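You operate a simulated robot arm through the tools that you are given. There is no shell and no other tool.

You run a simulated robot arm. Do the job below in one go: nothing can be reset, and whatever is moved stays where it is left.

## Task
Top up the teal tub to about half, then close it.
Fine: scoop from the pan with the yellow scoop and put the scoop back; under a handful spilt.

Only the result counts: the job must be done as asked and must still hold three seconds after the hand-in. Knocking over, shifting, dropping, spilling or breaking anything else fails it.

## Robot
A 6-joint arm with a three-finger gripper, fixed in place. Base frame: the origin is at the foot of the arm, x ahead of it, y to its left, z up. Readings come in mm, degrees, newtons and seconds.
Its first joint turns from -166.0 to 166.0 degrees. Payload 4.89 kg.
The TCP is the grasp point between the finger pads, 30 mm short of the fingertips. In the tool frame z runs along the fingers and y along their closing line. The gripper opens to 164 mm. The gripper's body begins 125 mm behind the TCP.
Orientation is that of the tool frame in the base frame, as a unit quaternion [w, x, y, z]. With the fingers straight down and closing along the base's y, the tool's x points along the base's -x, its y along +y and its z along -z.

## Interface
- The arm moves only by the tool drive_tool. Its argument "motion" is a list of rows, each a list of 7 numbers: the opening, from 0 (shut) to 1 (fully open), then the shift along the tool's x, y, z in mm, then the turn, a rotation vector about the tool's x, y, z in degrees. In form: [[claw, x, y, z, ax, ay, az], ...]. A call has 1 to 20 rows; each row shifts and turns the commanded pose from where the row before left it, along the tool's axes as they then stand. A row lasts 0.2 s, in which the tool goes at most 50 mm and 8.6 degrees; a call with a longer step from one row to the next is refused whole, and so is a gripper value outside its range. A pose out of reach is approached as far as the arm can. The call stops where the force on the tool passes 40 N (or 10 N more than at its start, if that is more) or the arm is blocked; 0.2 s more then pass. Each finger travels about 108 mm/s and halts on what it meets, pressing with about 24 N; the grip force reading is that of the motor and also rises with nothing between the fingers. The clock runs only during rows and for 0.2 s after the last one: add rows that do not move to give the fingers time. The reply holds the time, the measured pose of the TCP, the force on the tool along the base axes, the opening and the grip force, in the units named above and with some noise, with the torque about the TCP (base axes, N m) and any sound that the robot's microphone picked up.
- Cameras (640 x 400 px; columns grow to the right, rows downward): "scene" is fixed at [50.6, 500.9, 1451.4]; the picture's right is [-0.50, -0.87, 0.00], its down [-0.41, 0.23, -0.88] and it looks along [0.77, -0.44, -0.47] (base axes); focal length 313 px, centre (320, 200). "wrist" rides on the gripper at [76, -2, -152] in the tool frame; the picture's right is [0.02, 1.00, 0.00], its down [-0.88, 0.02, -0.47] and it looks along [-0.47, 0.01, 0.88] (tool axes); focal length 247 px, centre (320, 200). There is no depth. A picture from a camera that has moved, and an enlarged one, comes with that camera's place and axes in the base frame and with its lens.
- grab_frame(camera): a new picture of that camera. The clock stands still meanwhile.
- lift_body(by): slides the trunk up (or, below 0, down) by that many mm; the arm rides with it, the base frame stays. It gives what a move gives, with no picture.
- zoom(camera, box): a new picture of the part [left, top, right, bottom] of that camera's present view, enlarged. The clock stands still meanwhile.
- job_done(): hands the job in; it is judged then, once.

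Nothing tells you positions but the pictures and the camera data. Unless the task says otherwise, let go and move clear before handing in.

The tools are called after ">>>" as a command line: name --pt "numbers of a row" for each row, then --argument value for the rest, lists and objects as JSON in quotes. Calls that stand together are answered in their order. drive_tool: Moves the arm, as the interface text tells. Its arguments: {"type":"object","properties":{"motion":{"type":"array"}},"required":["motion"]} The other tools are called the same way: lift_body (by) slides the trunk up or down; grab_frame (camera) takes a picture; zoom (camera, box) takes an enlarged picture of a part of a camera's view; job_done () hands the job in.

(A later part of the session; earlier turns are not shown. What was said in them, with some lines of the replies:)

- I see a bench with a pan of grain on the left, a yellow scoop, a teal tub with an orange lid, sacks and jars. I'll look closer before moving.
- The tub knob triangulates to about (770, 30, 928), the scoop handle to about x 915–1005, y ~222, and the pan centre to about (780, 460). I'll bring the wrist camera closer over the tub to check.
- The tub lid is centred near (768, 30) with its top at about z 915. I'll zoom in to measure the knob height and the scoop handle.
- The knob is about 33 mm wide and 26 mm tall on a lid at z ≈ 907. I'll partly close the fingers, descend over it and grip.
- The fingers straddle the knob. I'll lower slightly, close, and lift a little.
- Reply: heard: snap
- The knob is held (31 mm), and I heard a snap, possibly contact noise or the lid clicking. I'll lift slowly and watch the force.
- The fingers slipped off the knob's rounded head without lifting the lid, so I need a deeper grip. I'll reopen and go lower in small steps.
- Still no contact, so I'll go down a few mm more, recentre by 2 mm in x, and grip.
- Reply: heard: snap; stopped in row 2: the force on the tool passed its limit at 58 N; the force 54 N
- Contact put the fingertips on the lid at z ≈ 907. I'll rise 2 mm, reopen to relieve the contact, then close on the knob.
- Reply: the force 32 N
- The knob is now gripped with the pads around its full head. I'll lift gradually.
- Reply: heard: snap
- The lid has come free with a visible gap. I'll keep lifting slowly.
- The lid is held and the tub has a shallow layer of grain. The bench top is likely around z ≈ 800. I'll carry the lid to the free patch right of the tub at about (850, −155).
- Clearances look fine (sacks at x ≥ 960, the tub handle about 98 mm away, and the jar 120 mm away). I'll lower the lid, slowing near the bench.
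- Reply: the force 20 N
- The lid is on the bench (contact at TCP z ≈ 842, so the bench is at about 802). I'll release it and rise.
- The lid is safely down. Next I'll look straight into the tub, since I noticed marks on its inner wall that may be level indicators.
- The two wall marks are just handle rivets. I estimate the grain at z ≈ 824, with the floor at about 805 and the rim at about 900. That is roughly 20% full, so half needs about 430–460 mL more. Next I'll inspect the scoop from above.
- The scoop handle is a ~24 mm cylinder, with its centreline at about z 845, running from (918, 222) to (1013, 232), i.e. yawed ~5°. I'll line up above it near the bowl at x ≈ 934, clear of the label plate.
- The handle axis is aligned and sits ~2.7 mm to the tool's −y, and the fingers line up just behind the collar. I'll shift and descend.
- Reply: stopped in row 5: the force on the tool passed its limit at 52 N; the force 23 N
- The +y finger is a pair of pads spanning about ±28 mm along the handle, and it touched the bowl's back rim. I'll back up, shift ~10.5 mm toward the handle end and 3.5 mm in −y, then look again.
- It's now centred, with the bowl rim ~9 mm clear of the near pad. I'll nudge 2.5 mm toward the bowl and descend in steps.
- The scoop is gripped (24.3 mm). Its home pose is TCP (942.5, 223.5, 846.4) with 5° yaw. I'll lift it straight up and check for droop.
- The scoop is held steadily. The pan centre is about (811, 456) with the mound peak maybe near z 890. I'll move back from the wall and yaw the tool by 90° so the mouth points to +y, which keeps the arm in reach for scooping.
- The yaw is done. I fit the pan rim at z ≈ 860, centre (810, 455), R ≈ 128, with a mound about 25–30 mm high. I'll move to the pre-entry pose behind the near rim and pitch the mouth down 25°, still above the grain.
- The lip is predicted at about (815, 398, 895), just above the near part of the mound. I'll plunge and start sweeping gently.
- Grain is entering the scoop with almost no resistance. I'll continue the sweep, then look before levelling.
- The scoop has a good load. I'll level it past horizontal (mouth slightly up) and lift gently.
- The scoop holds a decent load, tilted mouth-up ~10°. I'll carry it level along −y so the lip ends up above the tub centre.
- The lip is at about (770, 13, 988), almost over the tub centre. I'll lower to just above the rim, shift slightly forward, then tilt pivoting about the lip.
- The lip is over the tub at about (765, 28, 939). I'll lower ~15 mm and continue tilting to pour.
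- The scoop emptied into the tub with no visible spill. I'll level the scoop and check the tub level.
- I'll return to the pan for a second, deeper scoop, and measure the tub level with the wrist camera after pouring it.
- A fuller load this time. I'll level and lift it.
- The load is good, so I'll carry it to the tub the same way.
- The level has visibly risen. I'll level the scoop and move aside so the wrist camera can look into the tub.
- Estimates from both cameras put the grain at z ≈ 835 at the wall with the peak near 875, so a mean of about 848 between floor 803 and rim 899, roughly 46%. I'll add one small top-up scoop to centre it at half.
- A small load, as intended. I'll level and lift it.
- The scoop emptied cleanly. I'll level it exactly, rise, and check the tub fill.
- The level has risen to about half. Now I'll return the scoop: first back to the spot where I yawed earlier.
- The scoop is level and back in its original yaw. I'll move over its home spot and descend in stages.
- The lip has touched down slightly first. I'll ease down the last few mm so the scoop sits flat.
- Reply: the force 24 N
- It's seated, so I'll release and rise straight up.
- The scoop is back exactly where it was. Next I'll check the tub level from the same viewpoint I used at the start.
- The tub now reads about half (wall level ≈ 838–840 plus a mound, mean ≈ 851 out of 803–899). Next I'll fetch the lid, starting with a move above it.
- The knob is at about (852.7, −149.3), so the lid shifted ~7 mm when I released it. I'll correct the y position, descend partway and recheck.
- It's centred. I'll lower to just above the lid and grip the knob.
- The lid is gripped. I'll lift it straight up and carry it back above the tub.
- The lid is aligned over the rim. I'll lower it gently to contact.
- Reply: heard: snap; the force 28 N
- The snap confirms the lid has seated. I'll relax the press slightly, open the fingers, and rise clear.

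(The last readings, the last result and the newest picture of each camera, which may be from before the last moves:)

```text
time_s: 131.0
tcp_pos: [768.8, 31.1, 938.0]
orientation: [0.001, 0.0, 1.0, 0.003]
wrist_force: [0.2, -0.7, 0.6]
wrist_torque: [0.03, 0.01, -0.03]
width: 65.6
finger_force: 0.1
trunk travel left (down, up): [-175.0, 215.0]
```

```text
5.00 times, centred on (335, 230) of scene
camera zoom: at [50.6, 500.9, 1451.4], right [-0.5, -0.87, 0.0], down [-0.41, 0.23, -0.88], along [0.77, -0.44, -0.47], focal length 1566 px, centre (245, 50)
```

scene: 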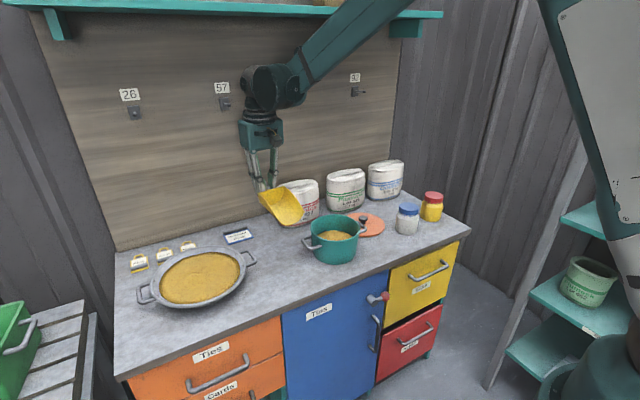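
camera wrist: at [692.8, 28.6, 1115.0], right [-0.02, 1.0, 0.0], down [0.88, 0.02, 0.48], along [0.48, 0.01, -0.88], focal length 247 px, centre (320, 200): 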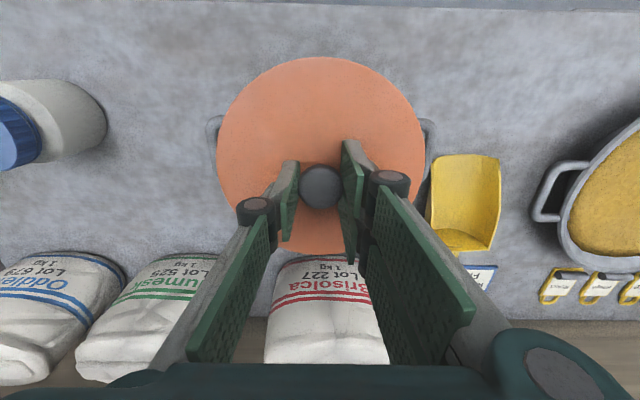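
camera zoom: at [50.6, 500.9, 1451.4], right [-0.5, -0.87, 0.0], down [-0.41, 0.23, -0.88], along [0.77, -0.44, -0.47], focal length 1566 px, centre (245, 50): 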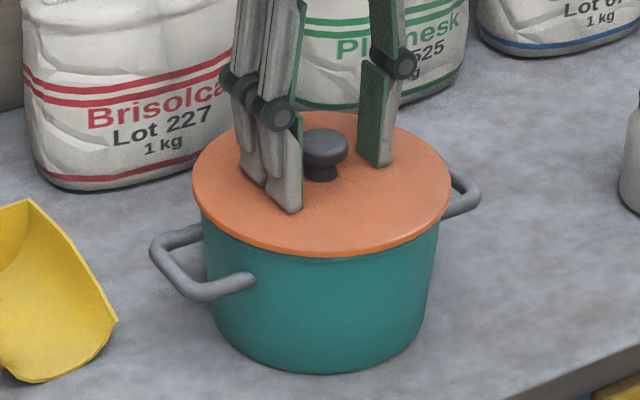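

>>> drive_tool --pt "0.4 0 0 -5 0 0 0" --pt "0.4 0 0 -15 0 0 0" --pt "0.4 0 0 -30 0 0 0" --pt "0.4 0 0 -40 0 0 0" --pt "0.4 0 0 -40 0 0 0" --pt "0.4 0 0 -40 0 0 0" --pt "0.4 20 0 -30 0 0 0" --pt "0.4 30 0 -20 0 0 0" --pt "0.4 30 0 0 0 0 0" --pt "0.4 20 0 0 0 0 0" --pt "0.4 0 0 0 0 0 0"

>>> grab_frame --camera "scene"

>>> zoom --camera "scene" --box '[295, 200, 375, 270]'

>>> grab_frame --camera "wrist"

>>> zoom --camera "scene" --box '[110, 210, 310, 335]'

```text
time_s: 133.4
tcp_pos: [666.4, 33.3, 1158.1]
orientation: [0.003, 0.001, 1.0, 0.002]
wrist_force: [-0.3, -0.1, 0.2]
wrist_torque: [0.0, -0.08, 0.01]
width: 65.5
finger_force: 0.0
trunk travel left (down, up): [-175.0, 215.0]
```

```text
taken
```

scene: 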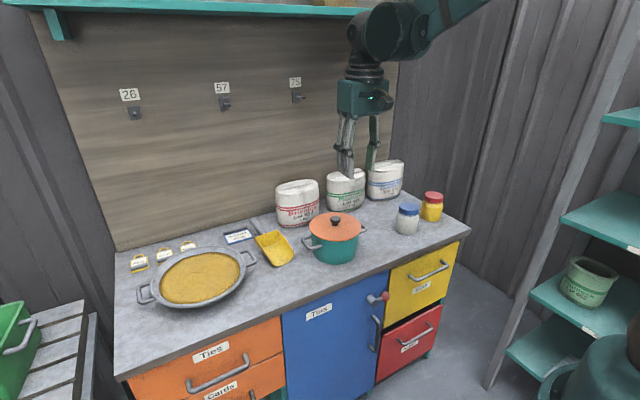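

```text
5.71 times, centred on (335, 235) of scene
camera zoom: at [50.6, 500.9, 1451.4], right [-0.5, -0.87, 0.0], down [-0.41, 0.23, -0.88], along [0.77, -0.44, -0.47], focal length 1790 px, centre (234, 0)
```

zoom: 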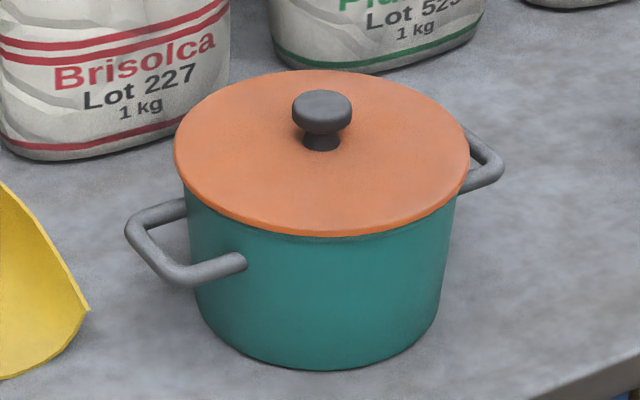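

```text
taken
camera wrist: at [591.2, 31.1, 1307.7], right [-0.02, 1.0, 0.0], down [0.88, 0.02, 0.48], along [0.48, 0.01, -0.88], focal length 247 px, centre (320, 200)
```

wrist: 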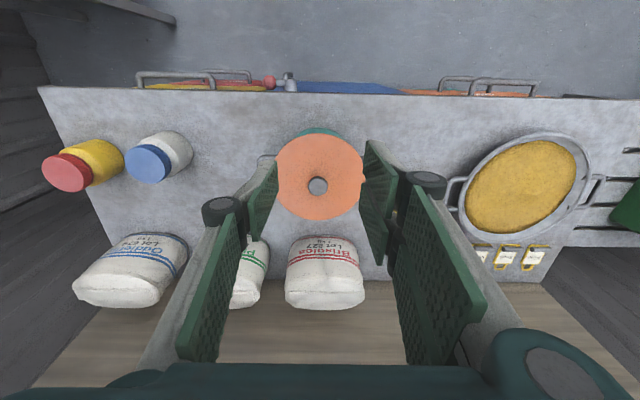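

```text
3.20 times, centred on (210, 272) of scene
camera zoom: at [50.6, 500.9, 1451.4], right [-0.5, -0.87, 0.0], down [-0.41, 0.23, -0.88], along [0.77, -0.44, -0.47], focal length 1002 px, centre (672, -32)
```

zoom: 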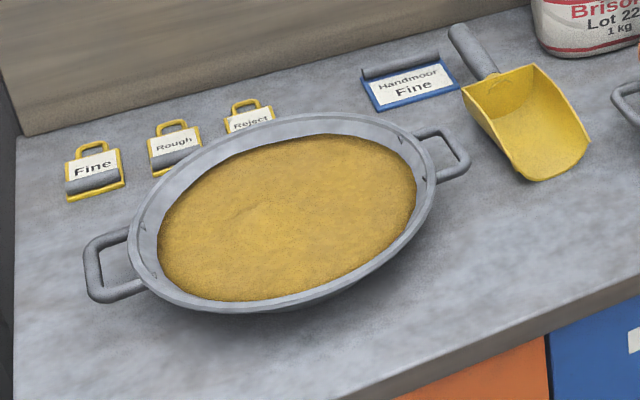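

The tub is closed at about half full and the scoop is back beside its label. The pan and the other items are where they started, apart from the tub sitting about 2 mm off. I see no spill, and the gripper is clear, so I'm handing in.

>>> job_done

```text
The job is handed in.
```

The teal tub is filled to about half and its lid is back on. I heard the lid snap into place. I handed the job in, but no pass or fail result came back.

- **Filling:** it took three scoops from the pan with the yellow scoop, the last a small top-up. I judged the level from the cameras: about 50% of the tub's height, give or take a few percent. It started at roughly 20%.
- **Scoop:** it's back in its original spot beside the "Handmoor Fine" label.
- **Spills and knocks:** I saw no spilled grain in the final pictures. The tub moved about 2 mm while I was working the lid. I also bumped the scoop's rim once before picking it up, which didn't visibly move it. Everything else looks as it was.
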